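You operate a simulated robot arm through the tools that you are given. There is no shell and no other tool.

The job below is to be done with a simulated robot arm. You get a single attempt, and the scene is never put back.

JOB
Fill the basin to FULL, then warm it into the green.
Fine: shut the drain first; tap off before the steam, steam off at the end. Where these are worked on the way, their far stop is far enough and under half their travel is too little: blue knob of the basin tap.
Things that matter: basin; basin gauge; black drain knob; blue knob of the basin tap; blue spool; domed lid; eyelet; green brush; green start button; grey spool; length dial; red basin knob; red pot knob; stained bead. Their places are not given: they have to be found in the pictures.

It is judged by the outcome, as a careful person would: the job done as asked, and still so three seconds after it is handed in. It fails if anything else is knocked over, pushed out of place, dropped, spilled or broken.

ROBOT AND FRAMES
A 7-joint arm with a two-finger gripper, fixed in place. Base frame: the origin is at the foot of the arm, x ahead of it, y to its left, z up; the work surface is at about z = 0. Units: mm, rad, N and s.
With the tool pointing down near the work surface it reaches from about 160 to 380 mm from the base axis. Its first joint turns from -1.257 to 1.257 rad. Payload 0.6 kg.
Tool frame: the origin (TCP) lies between the finger pads and is the grasp point; the fingertips stand 22 mm ahead of it; z points along the fingers, y is the line along which they close. The gripper opens to 92 mm. The gripper's body begins 65 mm behind the TCP.
Orientation is that of the tool frame in the base frame, as a unit quaternion [x, y, z, w]. With the fingers straight down and closing along the base's y, the tool's x points along the base's -x, its y along +y and its z along -z.

CONTROLS
- The arm moves only by the tool arm_command. Its argument "steps" is a list of rows, each a list of 2 entries, a list of its own where there are three numbers: the shift along the tool's x, y, z in mm, then the turn, a rotation vector about the tool's x, y, z in rad. In form: [[[tx, ty, tz], [rx, ry, rz]], ...]. A call has 1 to 20 rows; each row is the pose to reach, as a shift and turn from the pose commanded when the call began, along the tool's axes at that moment. "claw" is the finger opening in mm, from 0 to 92, set as the call begins (left out, the last holds). Each row takes 0.2 s and may step no farther than 50 mm and 0.15 rad from the row before; otherwise, or with a gripper value out of range, the whole call is refused. Where a pose cannot be reached the arm comes as near as it can. A force on the tool above 80 N (or 10 N above the force at the start of the call, whichever is more), or a blocked arm, ends the call early, and 0.2 s more pass. Each finger halts on what it meets, pressing with about 26 N; the grip force reading is that of the motor and also rises with nothing between the fingers. The clock runs only during rows and for 0.2 s after the last one: add rows that repeat a pose to give the fingers time. It gives the time, the measured TCP pose, the force on the tool (base axes), the opening and the grip force at its end, in the units of the frame above (readings bear some noise), with the torque about the TCP (base axes, N m) and any sound that the robot's microphone picked up.
- Cameras (640 x 400 px; columns grow to the right, rows downward): "scene" is fixed at [60.8, -297.9, 377.1]; the picture's right is [0.58, -0.81, 0.00], its down [-0.65, -0.47, -0.59] and it looks along [0.48, 0.35, -0.80] (base axes); focal length 214 px, centre (320, 200). "wrist" rides on the gripper at [71, 19, -102] in the tool frame; the picture's right is [-0.26, 0.96, 0.00], its down [-0.75, -0.21, -0.63] and it looks along [-0.60, -0.16, 0.78] (tool axes); focal length 280 px, centre (320, 200).
- snapshot(camera): a new picture of that camera. It takes no simulated time.
- locate(camera, pixels): for up to 12 pixels [column, row] of the newest picture of that camera ("zoom" is the newest enlarged one), the place [x, y, z] in the base frame of the surface seen there, good to about 2 mm. It takes no simulated time.
- enlarge(camera, box): a new picture of the part [left, top, right, bottom] of that camera's present view, enlarged. It takes no simulated time.
- close_job(): hands the job in; it is judged then, once.

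Open the gripper and draw the arm clear of the work before you hand the job in, unless the task says otherwise.

The tools are called after ">>>" as name(argument=value, ...) on one line, values as JSON. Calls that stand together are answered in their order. arm_command: Moves the arm, as the interface text tells. Its arguments: {"type":"object","properties":{"steps":{"type":"array","items":{"type":"array"}},"claw":{"type":"number"}},"required":["steps"]} The other tools are called the same way: snapshot (camera) takes a picture; locate (camera, pixels) gives the place of the surface under pixels of a picture; enlarge (camera, box) takes an enlarged picture of a part of a camera's view; close_job () hands the job in.

At the start:

```text
time: 0.0
ee_pos: [162.7, -121.7, 332.7]
tool_rot: [-0.001, 1.0, -0.001, 0.0]
force: [0.1, -0.3, 0.0]
wrist_torque: [-0.02, 0.0, -0.03]
finger_gap: 92.0
gripper_force: 0.0
```

scene: 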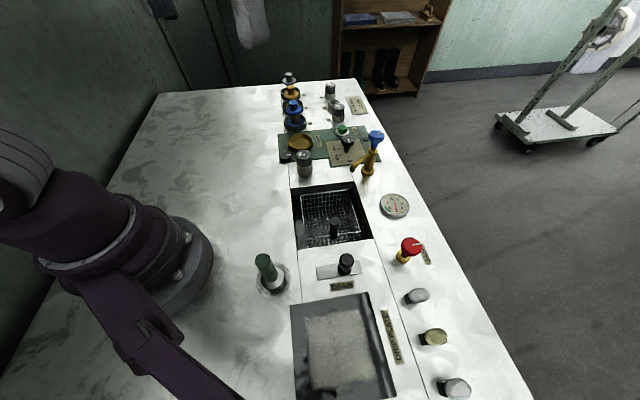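
wrist: 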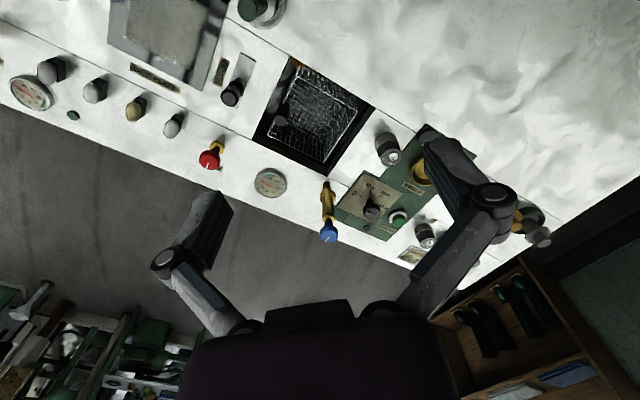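

The scene shows the basin at about (332,215), black drain knob near (346,263), blue tap knob at (376,137), red knob at (410,247), gauge at (394,205). I take enlarged views for detail.

>>> enlarge(camera="scene", box=[280, 170, 440, 300])

>>> enlarge(camera="wrist", box=[180, 40, 360, 250])

>>> locate(camera="scene", pixels=[[346, 260], [376, 137], [368, 170], [411, 243], [403, 258], [394, 205], [335, 225], [320, 272], [358, 264], [340, 287], [425, 253], [352, 168]])

```text
3.08 times, centred on (360, 235) of scene
```

zoom: 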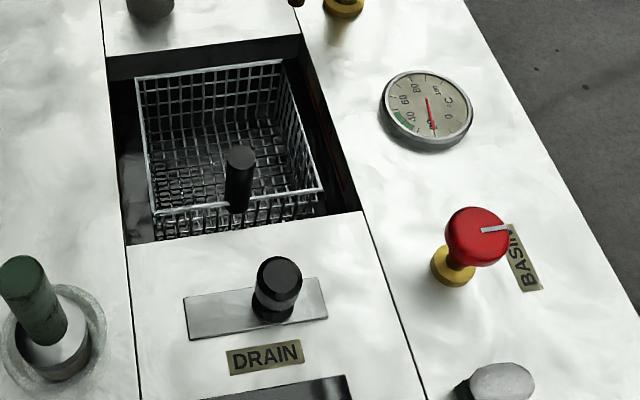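

```text
1.90 times, centred on (270, 145) of wrist
```

zoom: 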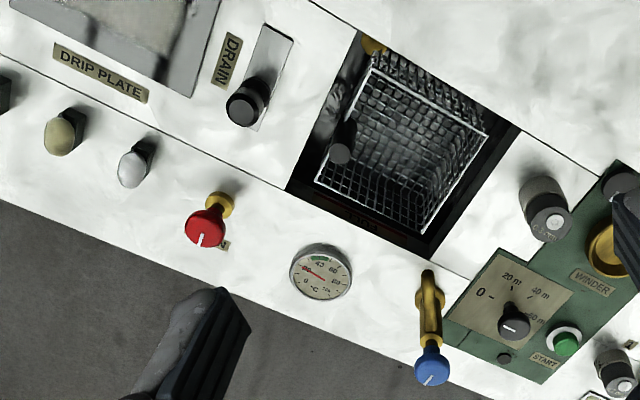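

```text
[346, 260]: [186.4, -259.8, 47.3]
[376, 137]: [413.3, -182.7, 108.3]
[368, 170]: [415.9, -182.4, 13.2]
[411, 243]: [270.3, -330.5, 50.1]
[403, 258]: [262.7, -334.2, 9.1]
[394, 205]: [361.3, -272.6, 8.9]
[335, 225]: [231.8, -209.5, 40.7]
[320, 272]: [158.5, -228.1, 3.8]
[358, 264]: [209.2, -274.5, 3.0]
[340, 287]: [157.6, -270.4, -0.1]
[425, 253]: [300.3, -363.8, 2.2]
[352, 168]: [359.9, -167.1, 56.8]
```

The drain knob stands on a metal plate (slider) toward its right end; I zoom on the drain, tap and gauge for markings.

>>> enlarge(camera="scene", box=[310, 245, 380, 295])

>>> enlarge(camera="scene", box=[330, 120, 400, 190])

>>> enlarge(camera="scene", box=[375, 185, 440, 270])

>>> enlarge(camera="scene", box=[285, 175, 375, 250])

>>> enlarge(camera="wrist", box=[205, 40, 275, 130])

>>> enlarge(camera="wrist", box=[250, 50, 380, 180])

```text
8.00 times, centred on (345, 270) of scene
```

zoom: 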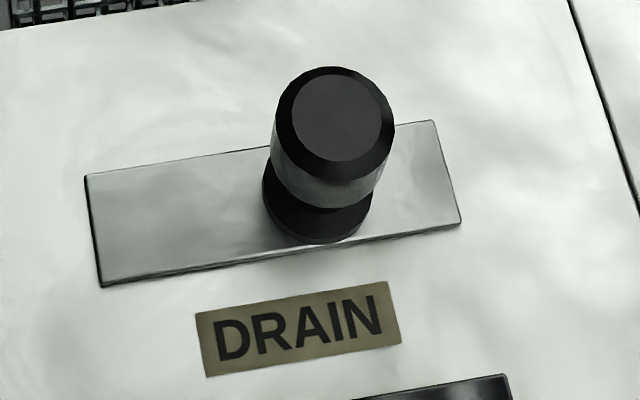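

```text
5.71 times, centred on (365, 155) of scene
```

zoom: 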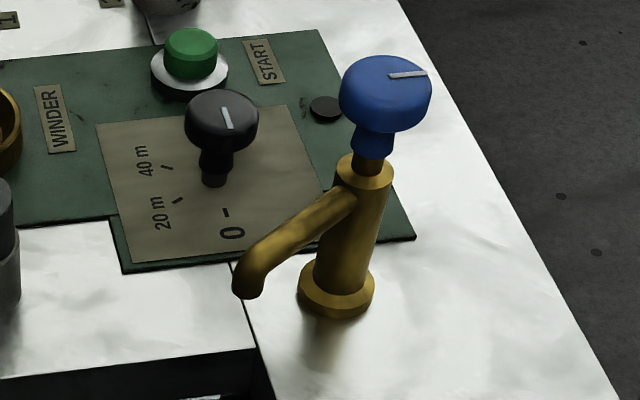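

```text
4.71 times, centred on (408, 228) of scene
```

zoom: 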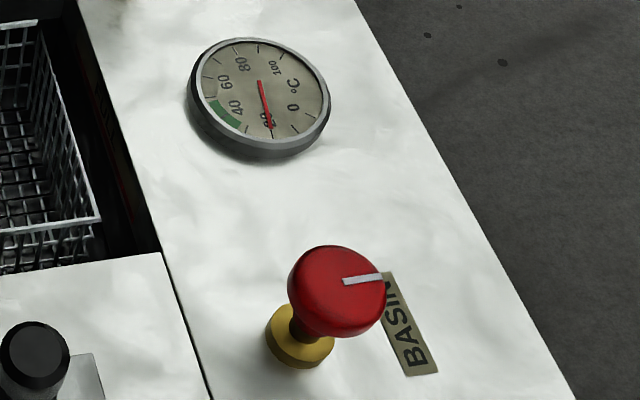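

```text
5.33 times, centred on (330, 212) of scene
```

zoom: 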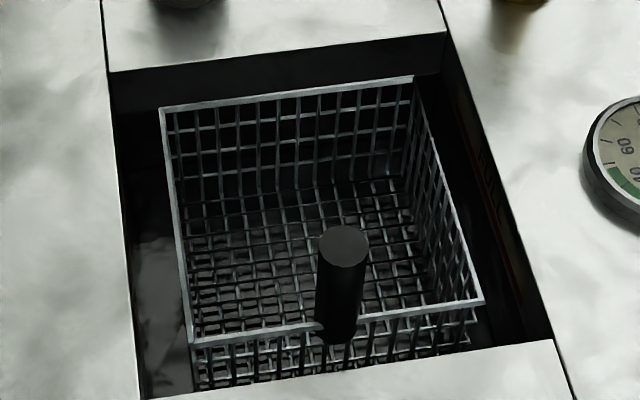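

```text
4.44 times, centred on (240, 85) of wrist
```

zoom: 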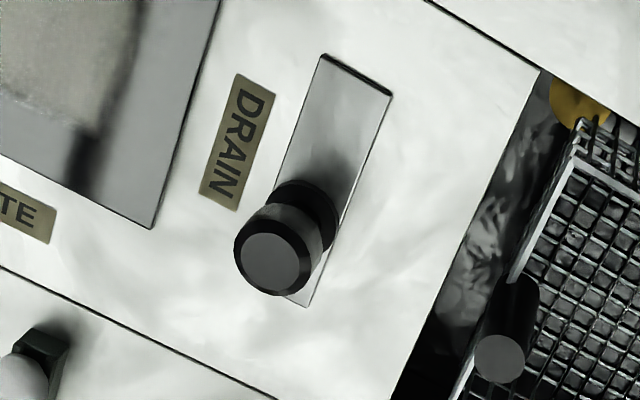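

```text
3.08 times, centred on (315, 115) of wrist
```

zoom: 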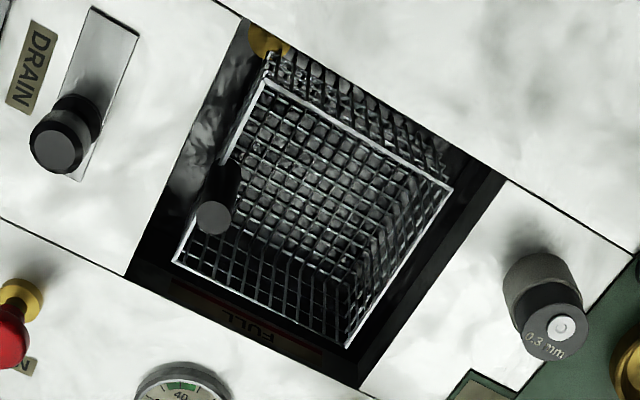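

The drain knob sits on a slide plate near its label's end; the "FULL" line is on the basin's outer wall. I locate the plate's corners, knob centre, and drain outlet (brass disc) in the newest zoom.

>>> locate(camera="zoom", pixels=[[92, 10], [136, 34], [80, 180], [57, 152], [95, 120], [265, 40], [215, 218], [250, 322], [182, 290], [300, 350], [215, 190], [185, 130]])

>>> locate(camera="scene", pixels=[[321, 267], [323, 280], [361, 260], [367, 272], [347, 258], [346, 274], [298, 185], [352, 181], [371, 238], [298, 249], [410, 240], [418, 245]])

>>> enlarge(camera="wrist", box=[260, 40, 320, 90])

>>> enlarge(camera="wrist", box=[250, 110, 340, 180])

```text
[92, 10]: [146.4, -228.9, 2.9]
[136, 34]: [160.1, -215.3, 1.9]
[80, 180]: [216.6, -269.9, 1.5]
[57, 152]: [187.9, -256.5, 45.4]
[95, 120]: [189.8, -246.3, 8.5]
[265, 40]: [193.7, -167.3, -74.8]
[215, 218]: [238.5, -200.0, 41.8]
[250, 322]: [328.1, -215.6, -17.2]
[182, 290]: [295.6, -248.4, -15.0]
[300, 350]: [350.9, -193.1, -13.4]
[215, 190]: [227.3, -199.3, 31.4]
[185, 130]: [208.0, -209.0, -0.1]
```

```text
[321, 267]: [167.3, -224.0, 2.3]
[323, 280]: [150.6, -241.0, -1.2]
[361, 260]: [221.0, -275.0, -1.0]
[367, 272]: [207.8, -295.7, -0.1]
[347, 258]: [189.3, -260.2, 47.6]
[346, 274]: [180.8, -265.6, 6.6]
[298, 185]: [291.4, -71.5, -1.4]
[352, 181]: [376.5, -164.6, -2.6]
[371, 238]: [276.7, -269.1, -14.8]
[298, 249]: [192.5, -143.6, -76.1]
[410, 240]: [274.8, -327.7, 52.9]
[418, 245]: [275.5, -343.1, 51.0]
```

```text
8.00 times, centred on (290, 65) of wrist
```

zoom: 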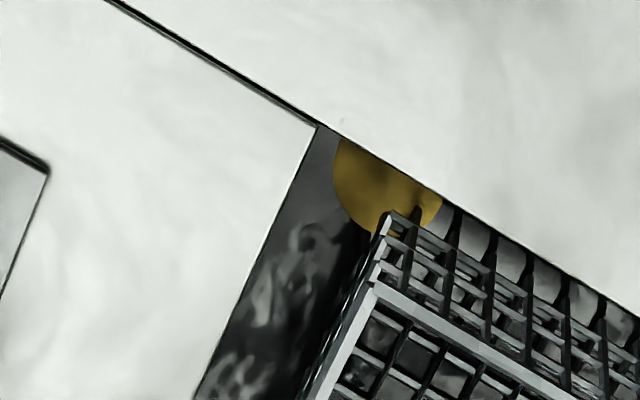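

```text
5.71 times, centred on (295, 145) of wrist
```

zoom: 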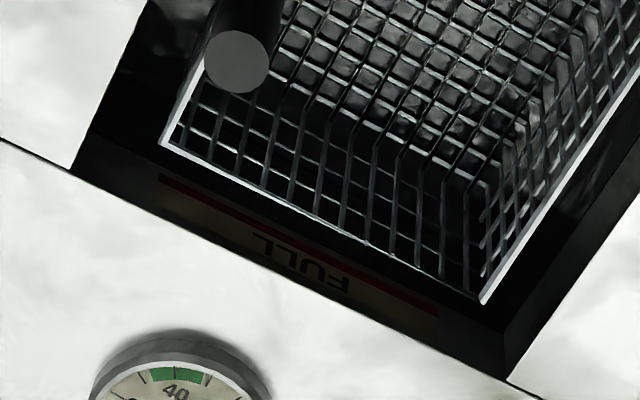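

Plate runs at about −46° in the base frame, knob centre about (187,−257), top z≈47. I move above the drain knob with the fingers turned to close across the slide, staying high.

>>> arm_command(steps=[[[-4, -22, 20], [0, 0, 0.13]], [[-8, -45, 45], [0, 0, 0.27]], [[-12, -68, 75], [0, 0, 0.4]], [[-16, -90, 110], [0, 0, 0.54]], [[-20, -112, 145], [0, 0, 0.67]], [[-24, -135, 180], [0, 0, 0.8]], [[-24, -135, 180], [0, 0, 0.8]]], claw=60)

>>> snapshot(camera="wrist")

>>> snapshot(camera="scene")

```text
time: 1.6
ee_pos: [186.8, -257.6, 152.5]
tool_rot: [0.39, 0.921, 0.0, 0.001]
force: [-0.1, 0.7, 0.1]
wrist_torque: [-0.01, 0.0, 0.0]
finger_gap: 59.9
gripper_force: 0.1
```

```text
taken
```

wrist: 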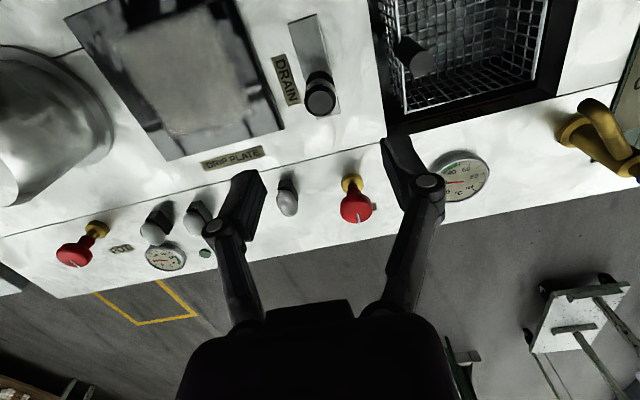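

```text
taken
```

scene: 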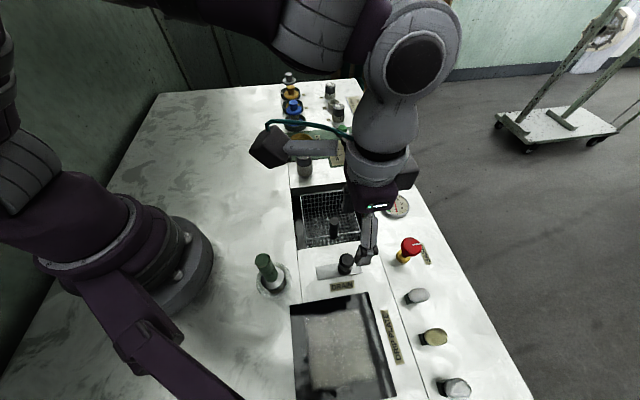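

The drain knob is at about (320,97) in the wrist view. I locate it and the plate precisely.

>>> locate(camera="wrist", pixels=[[320, 97], [310, 97], [330, 97], [320, 84], [291, 21], [315, 14], [338, 112], [320, 116], [355, 206], [352, 185], [480, 165], [440, 170]])

>>> enlarge(camera="wrist", box=[265, 0, 375, 125])

>>> enlarge(camera="wrist", box=[360, 0, 520, 140])

```text
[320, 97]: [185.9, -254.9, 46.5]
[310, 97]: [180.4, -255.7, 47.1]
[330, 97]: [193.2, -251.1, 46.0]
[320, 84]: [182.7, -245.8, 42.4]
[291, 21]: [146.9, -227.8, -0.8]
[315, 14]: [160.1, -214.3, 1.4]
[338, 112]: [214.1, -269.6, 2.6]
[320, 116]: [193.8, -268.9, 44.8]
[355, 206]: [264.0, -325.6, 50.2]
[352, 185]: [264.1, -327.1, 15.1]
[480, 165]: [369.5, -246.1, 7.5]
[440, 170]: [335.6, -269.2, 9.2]
```

```text
3.20 times, centred on (320, 62) of wrist
```

zoom: 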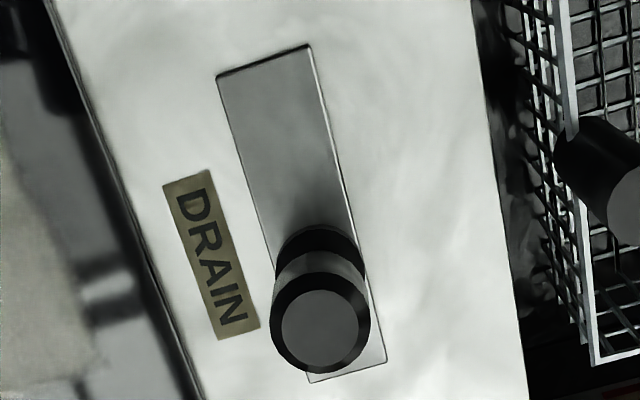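

```text
2.86 times, centred on (440, 70) of wrist
```

zoom: 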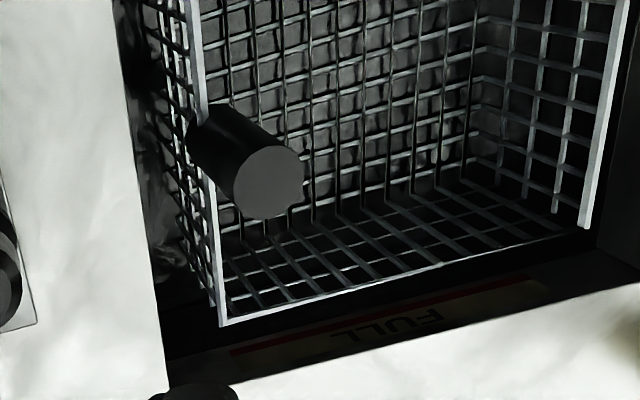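

Knob centre ≈ (187,−256) and top z≈47. I descend straight down around it with 60 mm opening.

>>> arm_command(steps=[[[0, 0, 40], [0, 0, 0]], [[0, 0, 80], [0, 0, 0]], [[0, 0, 100], [0, 0, 0]], [[0, 0, 114], [0, 0, 0]], [[0, 0, 114], [0, 0, 0]]], claw=50)

>>> arm_command(steps=[[[0, 0, 0], [0, 0, 0]], [[0, 0, 0], [0, 0, 0]], [[0, 0, 0], [0, 0, 0]], [[0, 0, 0], [0, 0, 0]]], claw=10)

>>> snapshot(camera="wrist")

```text
time: 2.8
ee_pos: [188.3, -256.8, 38.5]
tool_rot: [0.389, 0.921, -0.001, 0.001]
force: [0.1, 0.2, 0.8]
wrist_torque: [-0.03, -0.01, 0.02]
finger_gap: 49.9
gripper_force: 0.0
```

```text
time: 3.8
ee_pos: [187.3, -257.1, 37.9]
tool_rot: [0.389, 0.921, -0.003, 0.0]
force: [-12.3, -15.6, -2.9]
wrist_torque: [0.01, -0.15, -0.07]
finger_gap: 21.8
gripper_force: 27.9
```

```text
taken
```

wrist: 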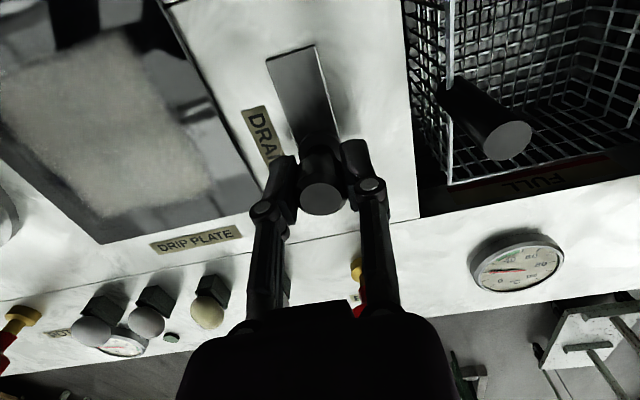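

The knob is gripped (21.8 mm gap). I now drag it gently along tool +x (toward the inner end of the plate) and watch the force.

>>> arm_command(steps=[[[2, -1, 0], [0, 0, 0]], [[5, -1, 0], [0, 0, 0]], [[8, -1, 0], [0, 0, 0]], [[11, -1, 0], [0, 0, 0]], [[14, -1, 0], [0, 0, 0]]])

>>> snapshot(camera="wrist")

```text
time: 5.0
ee_pos: [177.1, -247.2, 37.5]
tool_rot: [0.389, 0.921, 0.0, 0.0]
force: [-7.3, -7.4, -9.5]
wrist_torque: [-0.11, -0.23, 0.0]
finger_gap: 22.4
gripper_force: 27.9
```

```text
taken
```

wrist: 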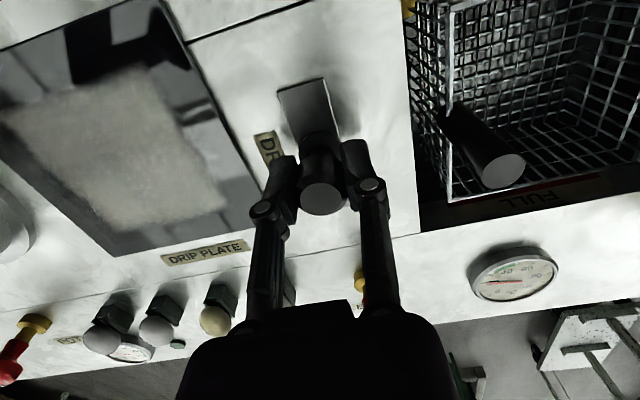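

The knob slides easily (moved ~14 mm with low drag). I continue until it hits its stop.

>>> arm_command(steps=[[[3, -0.5, 0], [0, 0, 0]], [[6, -0.5, 0], [0, 0, 0]], [[9, -0.5, 0], [0, 0, 0]], [[12, -0.5, 0], [0, 0, 0]], [[15, -0.5, 0], [0, 0, 0]], [[18, -0.5, 0], [0, 0, 0]]])

>>> snapshot(camera="wrist")

```text
time: 6.4
ee_pos: [163.5, -234.1, 37.6]
tool_rot: [0.389, 0.921, 0.0, 0.001]
force: [-0.6, -1.2, -12.5]
wrist_torque: [0.13, 0.15, 0.0]
finger_gap: 22.2
gripper_force: 27.7
```

```text
taken
```

wrist: 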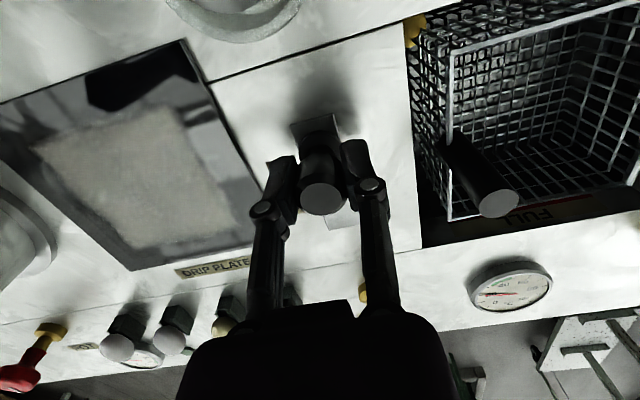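

Still free; about 32 mm of travel so far with a little plate left. I continue in small steps to find the stop.

>>> arm_command(steps=[[[2, 0, 0], [0, 0, 0]], [[4, 0, 0], [0, 0, 0]], [[6, 0, 0], [0, 0, 0]], [[8, 0, 0], [0, 0, 0]], [[10, 0, 0], [0, 0, 0]]])

>>> snapshot(camera="wrist")

```text
time: 7.6
ee_pos: [156.5, -226.1, 37.4]
tool_rot: [0.39, 0.921, 0.0, 0.0]
force: [5.3, -7.0, 6.4]
wrist_torque: [0.08, 0.11, 0.0]
finger_gap: 22.1
gripper_force: 28.1
```

```text
taken
```

wrist: 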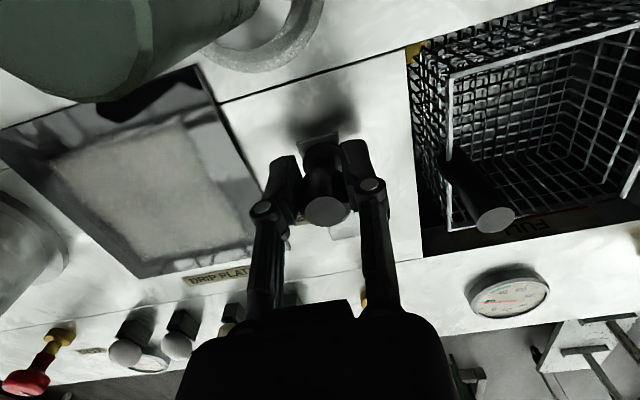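

The knob now drags behind the fingers with ~9 N resisting, so it is likely at its stop. I check the brush clearance and the plate in the views before confirming.

>>> snapshot(camera="scene")

>>> enlarge(camera="scene", box=[230, 200, 400, 320])

>>> enlarge(camera="wrist", box=[250, 80, 450, 250])

>>> locate(camera="wrist", pixels=[[60, 60], [145, 60], [327, 210], [300, 145], [337, 135], [415, 50]])

```text
taken
```

scene: 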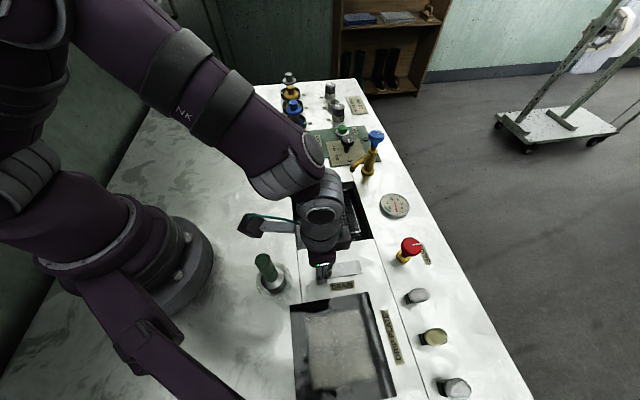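

```text
3.33 times, centred on (315, 260) of scene
```

zoom: 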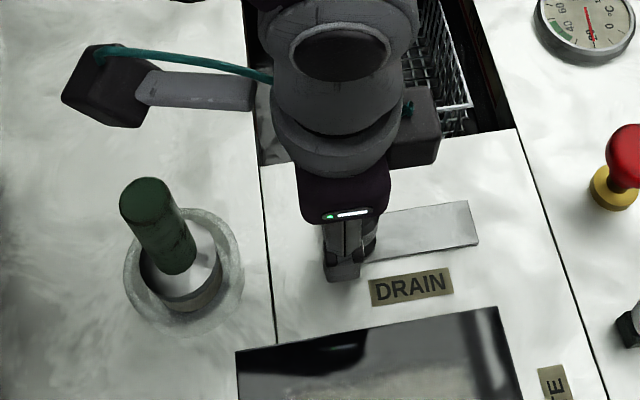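

```text
2.35 times, centred on (350, 165) of wrist
```

zoom: 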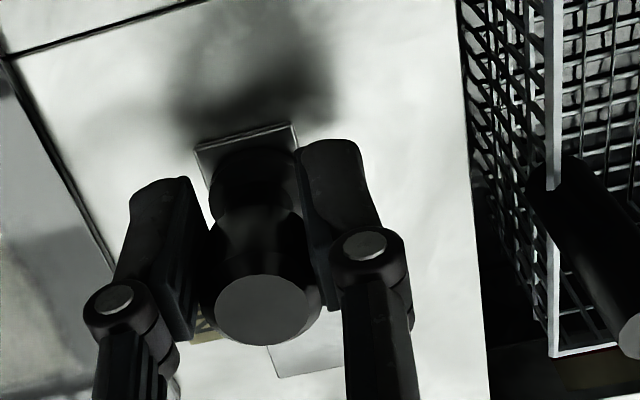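

```text
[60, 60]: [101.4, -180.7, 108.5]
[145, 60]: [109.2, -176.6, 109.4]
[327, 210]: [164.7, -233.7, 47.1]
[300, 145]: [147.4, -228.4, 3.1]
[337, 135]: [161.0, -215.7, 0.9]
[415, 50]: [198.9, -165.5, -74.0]
```

Scene zoom shows the knob at the inner end of the plate (about 34 mm from where it started). I re-centre the grip on it and press once more to confirm the stop.

>>> arm_command(steps=[[[0, 0, 0], [0, 0, 0]], [[0, 0, 0], [0, 0, 0]], [[-5, 0, 0], [0, 0, 0]], [[-9, 0, 0], [0, 0, 0]], [[-9, 0, 0], [0, 0, 0]]], claw=40)

>>> arm_command(steps=[[[0, 0, 0], [0, 0, 0]], [[0, 0, 0], [0, 0, 0]], [[0, 0, 0], [0, 0, 0]], [[1, 0, 0], [0, 0, 0]], [[2, 0, 0], [0, 0, 0]], [[3, 0, 0], [0, 0, 0]], [[4, 0, 0], [0, 0, 0]]], claw=10)

>>> snapshot(camera="wrist")

```text
time: 8.8
ee_pos: [163.3, -233.6, 38.8]
tool_rot: [0.39, 0.921, 0.0, 0.001]
force: [-0.3, -1.0, -0.1]
wrist_torque: [0.0, -0.01, 0.03]
finger_gap: 40.2
gripper_force: 0.1
```

```text
time: 10.4
ee_pos: [160.3, -231.4, 39.0]
tool_rot: [0.389, 0.921, 0.0, 0.001]
force: [14.2, -10.7, 5.4]
wrist_torque: [-0.04, 0.01, 0.02]
finger_gap: 22.3
gripper_force: 28.1
```

```text
taken
```

wrist: 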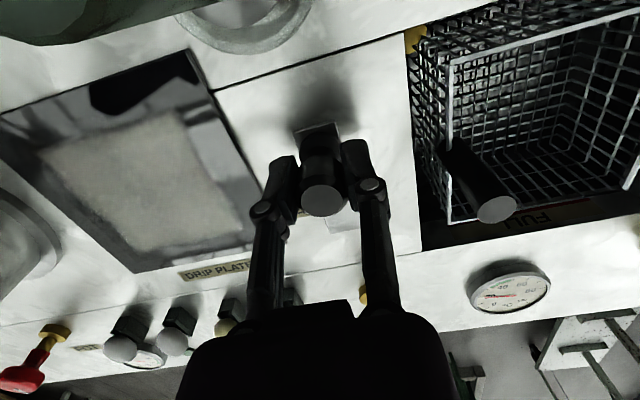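

Resistance of ~18 N with no further travel confirms the stop. I open and rise straight up.

>>> arm_command(steps=[[[0, 0, 0], [0, 0, 0]], [[-2, 0, 0], [0, 0, 0]], [[-2, 0, 0], [0, 0, 0]], [[-2, 0, -30], [0, 0, 0]], [[-2, 0, -75], [0, 0, 0]], [[-2, 0, -120], [0, 0, 0]], [[-2, 0, -150], [0, 0, 0]], [[-2, 0, -150], [0, 0, 0]]], claw=50)

>>> snapshot(camera="wrist")

>>> enlarge(camera="scene", box=[230, 200, 400, 320])

```text
time: 12.2
ee_pos: [161.7, -232.1, 188.0]
tool_rot: [0.388, 0.922, 0.0, 0.001]
force: [0.2, 0.5, -0.5]
wrist_torque: [0.04, 0.01, 0.04]
finger_gap: 50.3
gripper_force: 0.1
```

```text
taken
```

wrist: 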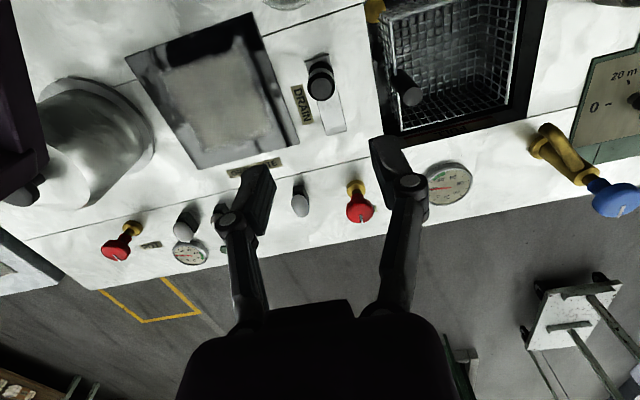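

```text
3.33 times, centred on (315, 260) of scene
```

zoom: 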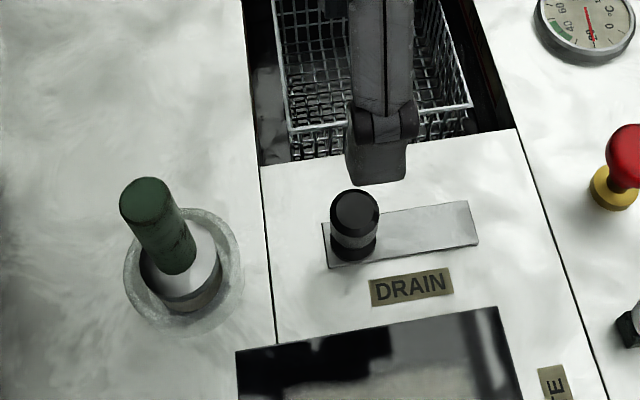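

The drain is at its inner stop. The blue tap knob is at about (413,−183,108); I fly over it at z≈170, tool still pointing down, to test the reach.

>>> arm_command(steps=[[[-24, 36, 0], [0, 0, 0]], [[-47, 71, 0], [0, 0, 0]], [[-70, 107, 0], [0, 0, 0]], [[-94, 143, 5], [0, 0, 0]], [[-117, 178, 10], [0, 0, 0]], [[-140, 214, 15], [0, 0, 0]], [[-140, 214, 15], [0, 0, 0]]], claw=60)

>>> snapshot(camera="wrist")

>>> snapshot(camera="scene")

```text
time: 13.8
ee_pos: [337.4, -157.3, 157.7]
tool_rot: [0.389, 0.921, 0.0, 0.001]
force: [0.2, -0.7, -0.6]
wrist_torque: [-0.01, 0.02, 0.01]
finger_gap: 60.1
gripper_force: 0.1
out of reach, approached as far as the arm can: row 4, 5, 6, 7
```

```text
taken
```

wrist: 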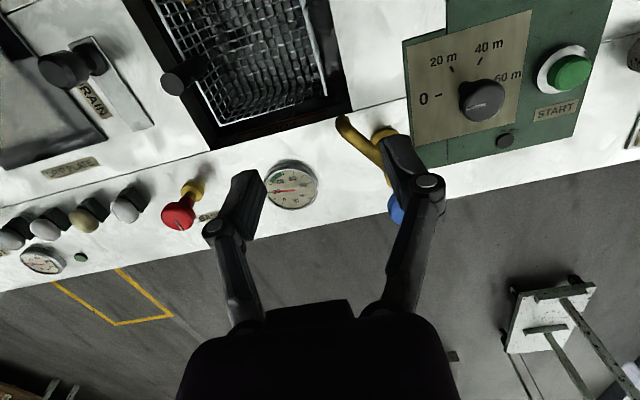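

```text
taken
```

scene: 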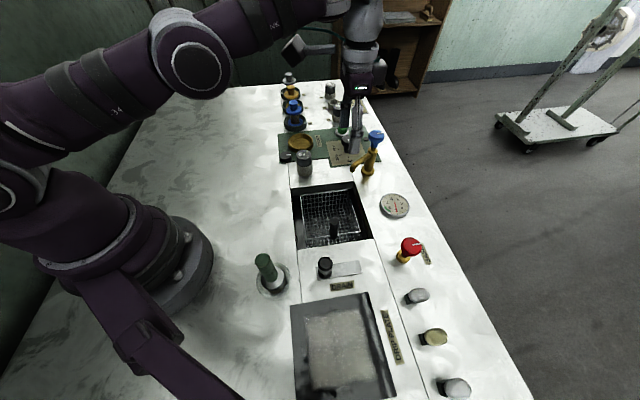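

Tool-down reach ends at ~372 mm, short of the tap at 451 mm, so I will tilt the tool outward. First I yaw the tool to face radially toward the tap and back up a little.

>>> arm_command(steps=[[[10, 0, -15], [0, 0, -0.13]], [[20, 0, -30], [0, 0, -0.26]], [[30, 0, -40], [0, 0, -0.38]], [[30, 0, -40], [0, 0, -0.38]]])

```text
time: 14.8
ee_pos: [316.9, -135.7, 196.4]
tool_rot: [0.208, 0.978, -0.001, -0.001]
force: [0.4, 0.5, -0.9]
wrist_torque: [-0.03, -0.02, -0.03]
finger_gap: 60.1
gripper_force: 0.1
```

The commanded pose follows the reached one. Now I tilt the tool 45° outward and come to a pre-grasp about 80 mm short of the blue knob along the tool axis.

>>> arm_command(steps=[[[-8, 0, 0], [0, -0.13, 0]], [[-16, -1, 5], [0, -0.26, 0]], [[-24, -2, 10], [0, -0.39, 0]], [[-32, -3, 15], [0, -0.52, 0]], [[-42, -3, 20], [0, -0.65, 0]], [[-52, -4, 28], [0, -0.78, 0]], [[-52, -4, 28], [0, -0.78, 0]]], claw=64)

>>> snapshot(camera="wrist")

>>> snapshot(camera="scene")

```text
time: 16.4
ee_pos: [362.3, -159.9, 169.3]
tool_rot: [0.193, 0.904, -0.081, 0.373]
force: [0.2, -0.1, -0.3]
wrist_torque: [0.02, -0.02, 0.0]
finger_gap: 64.0
gripper_force: 0.1
```

```text
taken
```

wrist: 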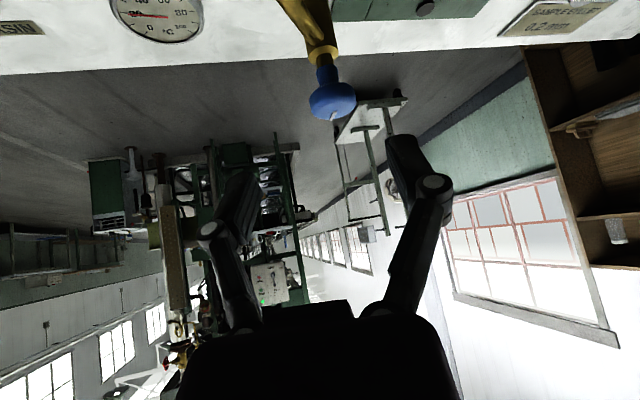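

```text
taken
```

scene: 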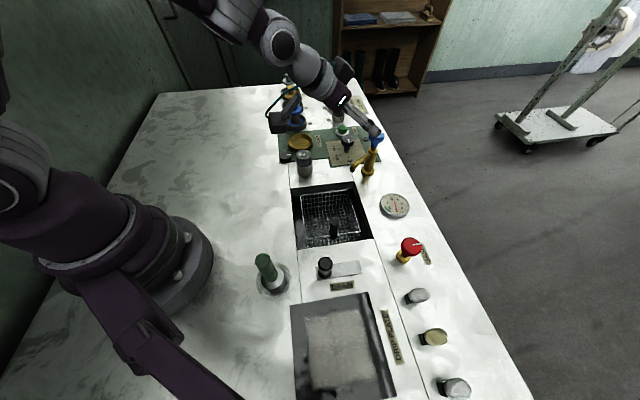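

Reach is fine with the 45° tilt. I locate the knob precisely in both views, plus the tall items below the camera arm.

>>> locate(camera="wrist", pixels=[[332, 92], [332, 110], [312, 103], [353, 97], [332, 100], [326, 73], [322, 55]])

>>> locate(camera="scene", pixels=[[303, 155], [341, 128], [348, 146], [338, 105], [330, 88], [290, 76], [290, 103], [300, 143]])

>>> enlarge(camera="wrist", box=[280, 40, 390, 140])

>>> enlarge(camera="scene", box=[330, 90, 410, 190])

```text
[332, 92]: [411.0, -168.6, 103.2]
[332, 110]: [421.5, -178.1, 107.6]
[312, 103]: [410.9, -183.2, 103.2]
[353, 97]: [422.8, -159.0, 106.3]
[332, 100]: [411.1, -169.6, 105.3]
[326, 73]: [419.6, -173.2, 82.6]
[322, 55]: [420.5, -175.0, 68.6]
```

```text
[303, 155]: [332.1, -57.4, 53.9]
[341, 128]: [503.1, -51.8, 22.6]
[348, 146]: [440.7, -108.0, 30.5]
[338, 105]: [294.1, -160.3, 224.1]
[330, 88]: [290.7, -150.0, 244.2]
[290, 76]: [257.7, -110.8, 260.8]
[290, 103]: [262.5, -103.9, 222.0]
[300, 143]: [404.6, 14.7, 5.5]
```

```text
4.00 times, centred on (335, 90) of wrist
```

zoom: 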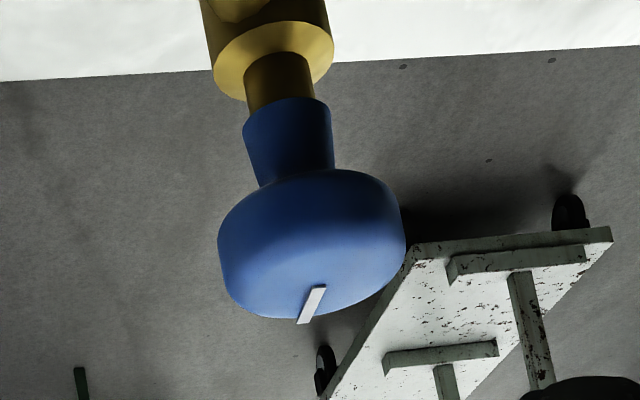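

```text
4.00 times, centred on (370, 140) of scene
```

zoom: 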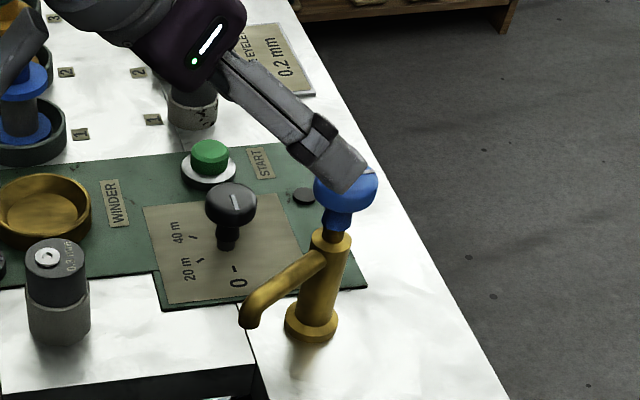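

Knob axis estimated near (426,−178), z≈102. I advance along the tool axis in two stages with the fingers open at 64 mm, checking alignment midway.

>>> arm_command(steps=[[[0, 9.4, 10], [0, 0, 0]], [[0, 9.4, 30], [0, 0, 0]], [[0, 9.4, 45], [0, 0, 0]], [[0, 9.4, 45], [0, 0, 0]]])

>>> enlarge(camera="wrist", box=[200, 40, 480, 220])

>>> enlarge(camera="scene", box=[330, 90, 410, 190])

```text
time: 17.4
ee_pos: [395.9, -163.7, 135.8]
tool_rot: [0.192, 0.904, -0.08, 0.373]
force: [-0.2, 0.0, 0.0]
wrist_torque: [0.0, -0.02, 0.0]
finger_gap: 64.3
gripper_force: 0.0
```

```text
2.22 times, centred on (340, 130) of wrist
```

zoom: 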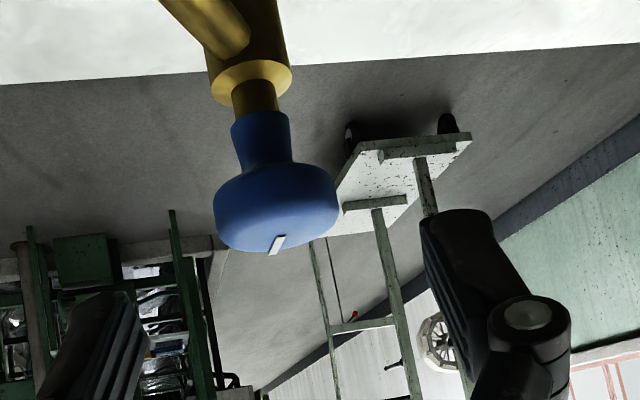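

```text
4.00 times, centred on (370, 140) of scene
```

zoom: 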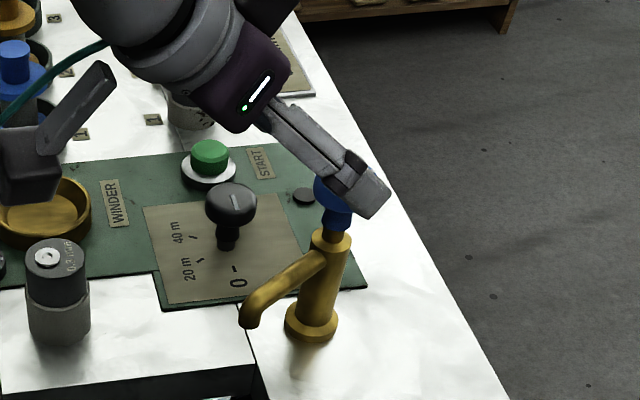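

The knob lies dead ahead on the tool axis (column 320). I advance the rest and close gently on it.

>>> arm_command(steps=[[[0, 0, 15], [0, 0, 0]], [[0, 0, 30], [0, 0, 0]], [[0, 0, 42], [0, 0, 0]], [[0, 0, 47], [0, 0, 0]], [[0, 0, 47], [0, 0, 0]]])

>>> snapshot(camera="wrist")

>>> enlarge(camera="scene", box=[330, 90, 410, 190])

```text
time: 18.6
ee_pos: [425.5, -177.8, 103.5]
tool_rot: [0.193, 0.904, -0.08, 0.373]
force: [0.7, -0.5, 0.7]
wrist_torque: [-0.01, 0.0, 0.01]
finger_gap: 64.0
gripper_force: 0.0
```

```text
taken
```

wrist: 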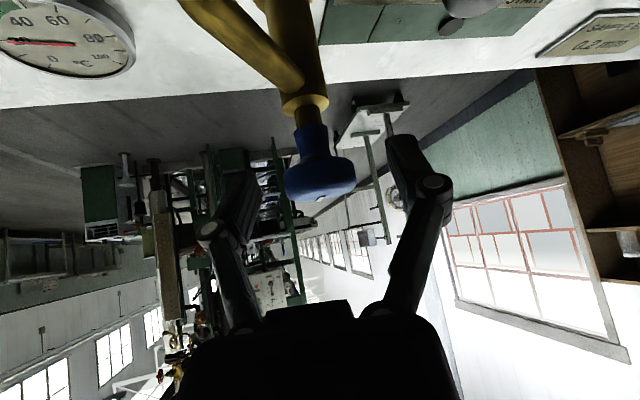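

```text
4.00 times, centred on (370, 140) of scene
```

zoom: 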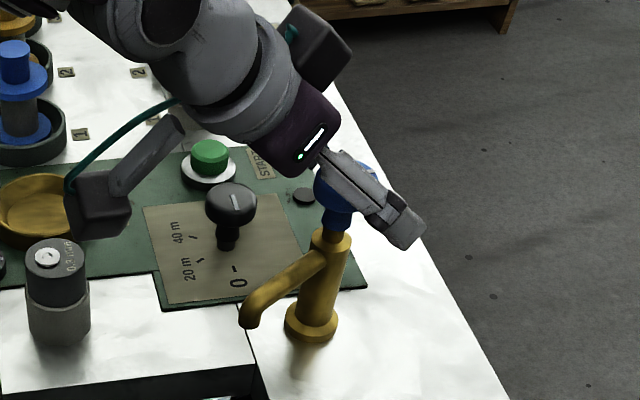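

The knob now projects at (319,175), right at the grasp point (320,184). I close the gripper on it.

>>> arm_command(steps=[[[0, 0, 0], [0, 0, 0]], [[0, 0, 0], [0, 0, 0]], [[0, 0, 0], [0, 0, 0]], [[0, 0, 0], [0, 0, 0]]], claw=22)

>>> snapshot(camera="wrist")

>>> enlarge(camera="scene", box=[330, 90, 410, 190])

```text
time: 19.6
ee_pos: [426.1, -177.2, 103.6]
tool_rot: [0.191, 0.904, -0.079, 0.373]
force: [-1.2, 6.8, 2.4]
wrist_torque: [0.02, 0.0, 0.06]
finger_gap: 30.7
gripper_force: 28.3
```

```text
taken
```

wrist: 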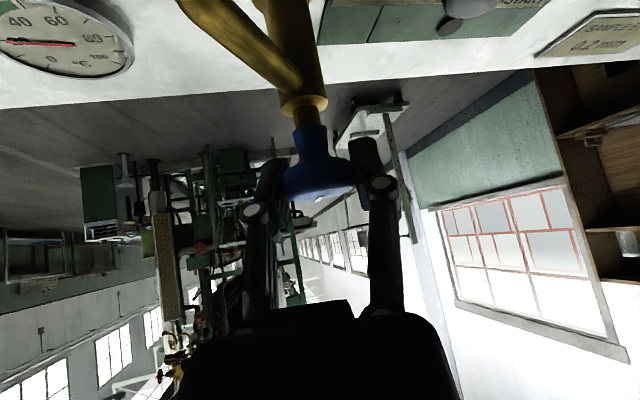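

```text
4.00 times, centred on (370, 140) of scene
```

zoom: 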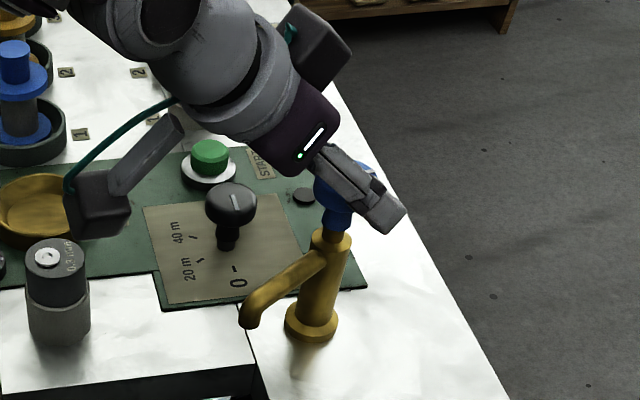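

Grip is solid and balanced (30.7 mm). I turn the knob counter-clockwise (about base vertical) by a small 0.2 rad to feel for torque.

>>> arm_command(steps=[[[0, 0, 0], [-0.035, 0, -0.035]], [[0, 0, 0], [-0.07, 0, -0.071]], [[0, 0, 0], [-0.106, 0, -0.106]], [[0, 0, 0], [-0.141, 0, -0.142]]])

>>> enlarge(camera="scene", box=[330, 90, 410, 190])

>>> snapshot(camera="scene")

```text
time: 20.6
ee_pos: [425.4, -176.8, 104.2]
tool_rot: [0.1, 0.919, -0.041, 0.379]
force: [-3.1, 14.7, 12.4]
wrist_torque: [0.21, 0.08, -0.02]
finger_gap: 30.5
gripper_force: 27.8
```

```text
4.00 times, centred on (370, 140) of scene
```

zoom: 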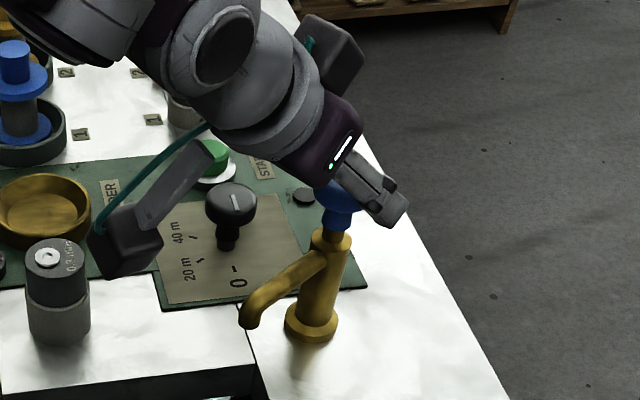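

```text
taken
```

scene: 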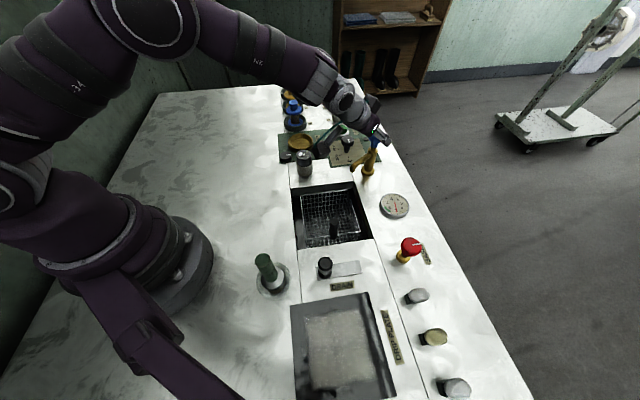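

No resisting torque: the knob turns freely counter-clockwise. I continue another 0.4 rad with a slight recentring for the 15 N side load, then look for water.

>>> arm_command(steps=[[[-0.3, 0.7, -0.3], [-0.07, 0, -0.071]], [[-0.3, 0.7, -0.3], [-0.141, 0, -0.142]], [[-0.3, 0.7, -0.3], [-0.212, 0, -0.212]], [[-0.3, 0.7, -0.3], [-0.282, 0, -0.283]]])

>>> enlarge(camera="scene", box=[330, 90, 410, 190])

>>> snapshot(camera="wrist")

>>> enlarge(camera="scene", box=[280, 150, 400, 260])

```text
time: 21.6
ee_pos: [425.7, -176.0, 103.9]
tool_rot: [-0.084, 0.921, 0.035, 0.38]
force: [14.7, 13.2, -4.7]
wrist_torque: [0.16, 0.04, 0.0]
finger_gap: 30.6
gripper_force: 28.2
```

```text
4.00 times, centred on (370, 140) of scene
```

zoom: 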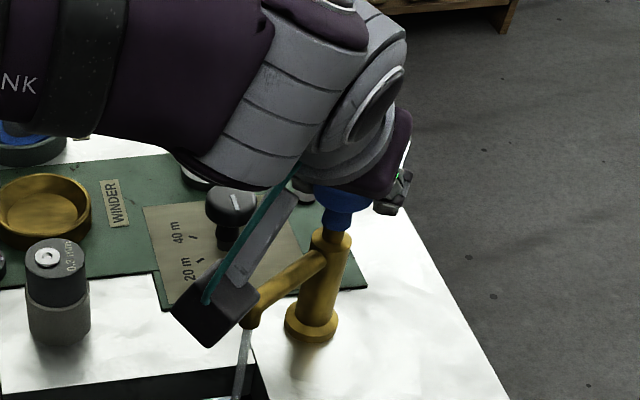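

```text
taken
```

wrist: 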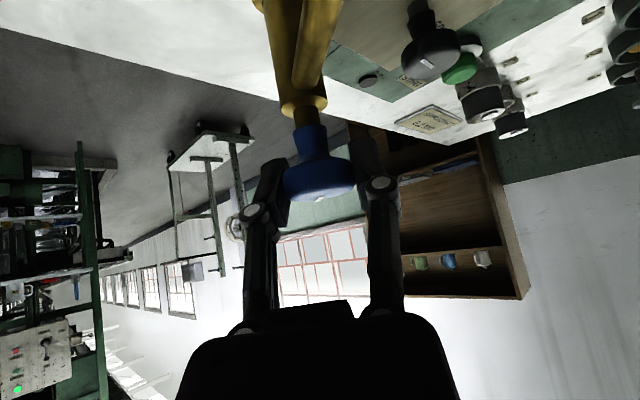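

```text
3.64 times, centred on (340, 205) of scene
```

zoom: 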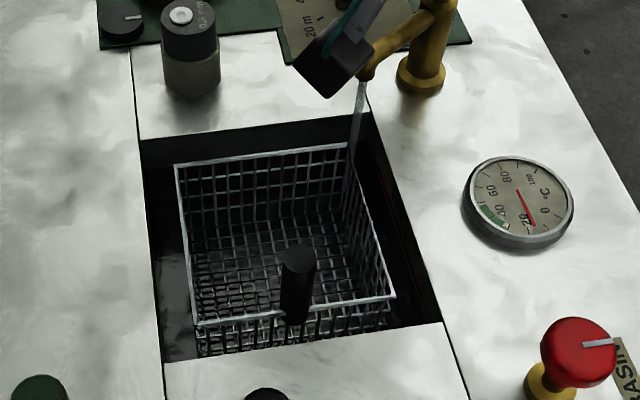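

Water is now running from the spout (thin stream at (245,355) in the zoom) and the torque is still nil. I keep turning toward the far stop, another 0.4 rad.

>>> arm_command(steps=[[[-0.6, 0.5, 0.6], [-0.07, 0, -0.071]], [[-0.6, 0.5, 0.6], [-0.141, 0, -0.142]], [[-0.6, 0.5, 0.6], [-0.212, 0, -0.212]], [[-0.6, 0.5, 0.6], [-0.282, 0, -0.283]]])

>>> snapshot(camera="wrist")

>>> snapshot(camera="scene")

>>> enlarge(camera="scene", box=[280, 150, 400, 260])

```text
time: 22.6
ee_pos: [404.0, -160.5, 100.1]
tool_rot: [-0.256, 0.889, 0.106, 0.365]
force: [38.5, -59.8, -28.4]
wrist_torque: [0.68, 0.72, -0.67]
finger_gap: 77.6
gripper_force: 28.3
out of reach, approached as far as the arm can: row 3, 4
```

```text
taken
```

wrist: 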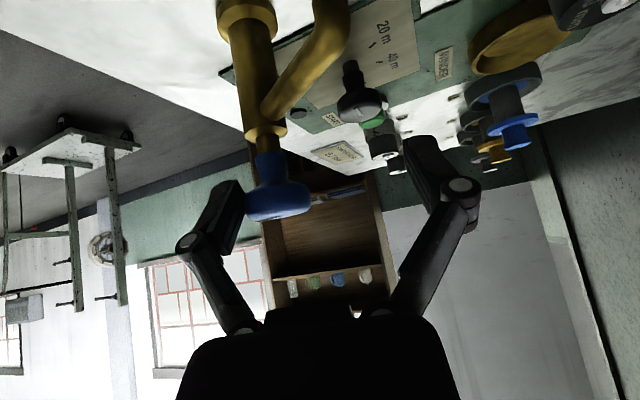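

```text
taken
```

scene: 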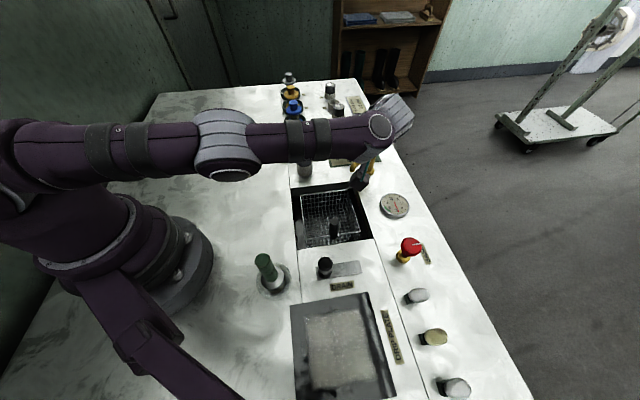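

```text
3.64 times, centred on (340, 205) of scene
```

zoom: 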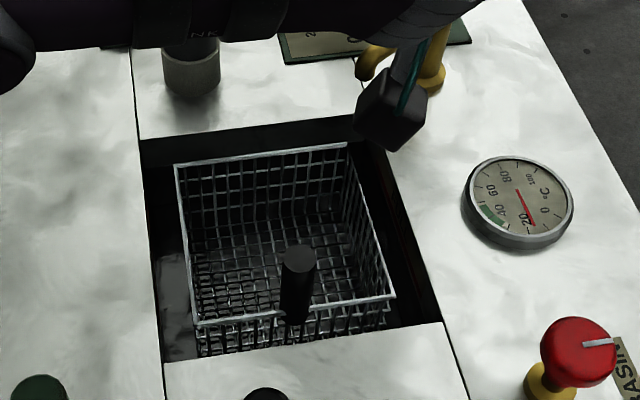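

The last rotation ran out of reach and pulled the TCP to (404,−160), prying the left finger against the knob (77 N). I open the fingers and retrace: back off toward tool −y while turning back, to relieve the load.

>>> arm_command(steps=[[[-1, -6, 0], [0.02, 0, 0.02]], [[-4, -13, 1], [0.09, 0, 0.09]], [[-6, -20, 2], [0.16, 0, 0.16]], [[-8, -24, 3], [0.22, 0, 0.22]], [[-9.5, -26.5, 3.7], [0.281, 0, 0.284]]], claw=80)

>>> snapshot(camera="wrist")

>>> enlarge(camera="scene", box=[280, 110, 420, 260])

```text
time: 23.8
ee_pos: [427.2, -174.2, 103.2]
tool_rot: [-0.082, 0.921, 0.035, 0.379]
force: [-0.4, 1.1, -0.9]
wrist_torque: [0.06, -0.01, -0.01]
finger_gap: 80.1
gripper_force: 0.1
```

```text
taken
```

wrist: 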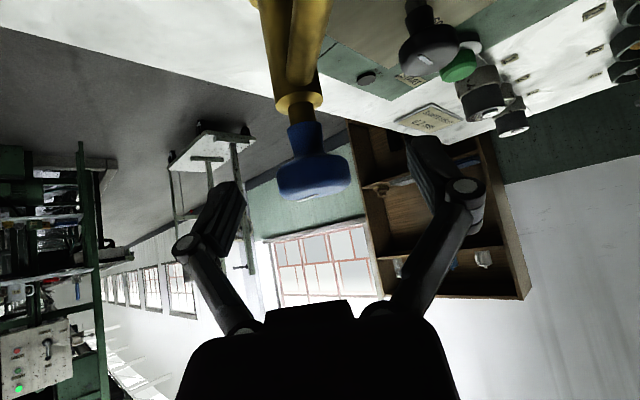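

```text
2.67 times, centred on (350, 185) of scene
```

zoom: 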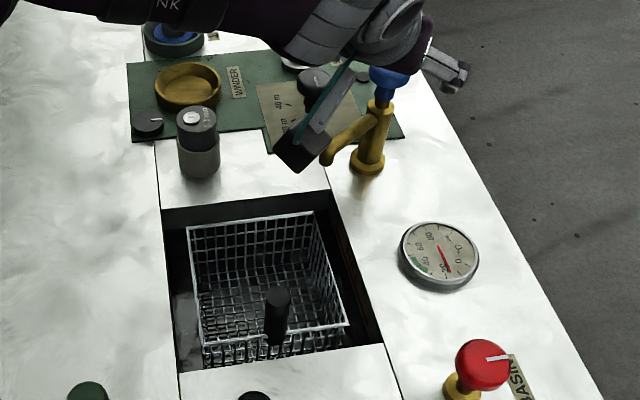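

Load is gone and everything stands. The stream has stopped, so the knob was turned back by the slip; I look at its white mark.

>>> enlarge(camera="wrist", box=[260, 120, 370, 220])

>>> enlarge(camera="scene", box=[345, 110, 405, 190])

```text
4.00 times, centred on (315, 170) of wrist
```

zoom: 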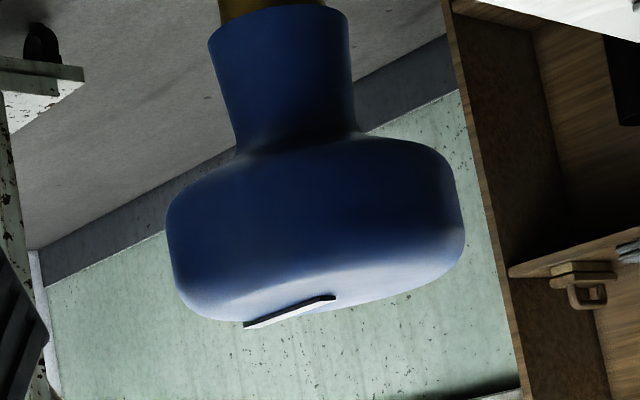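

```text
5.00 times, centred on (375, 150) of scene
```

zoom: 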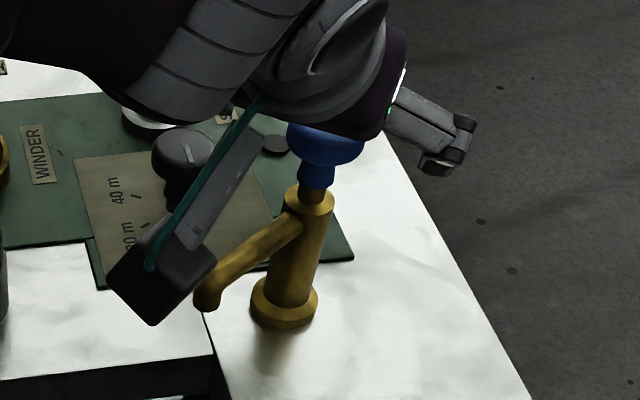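

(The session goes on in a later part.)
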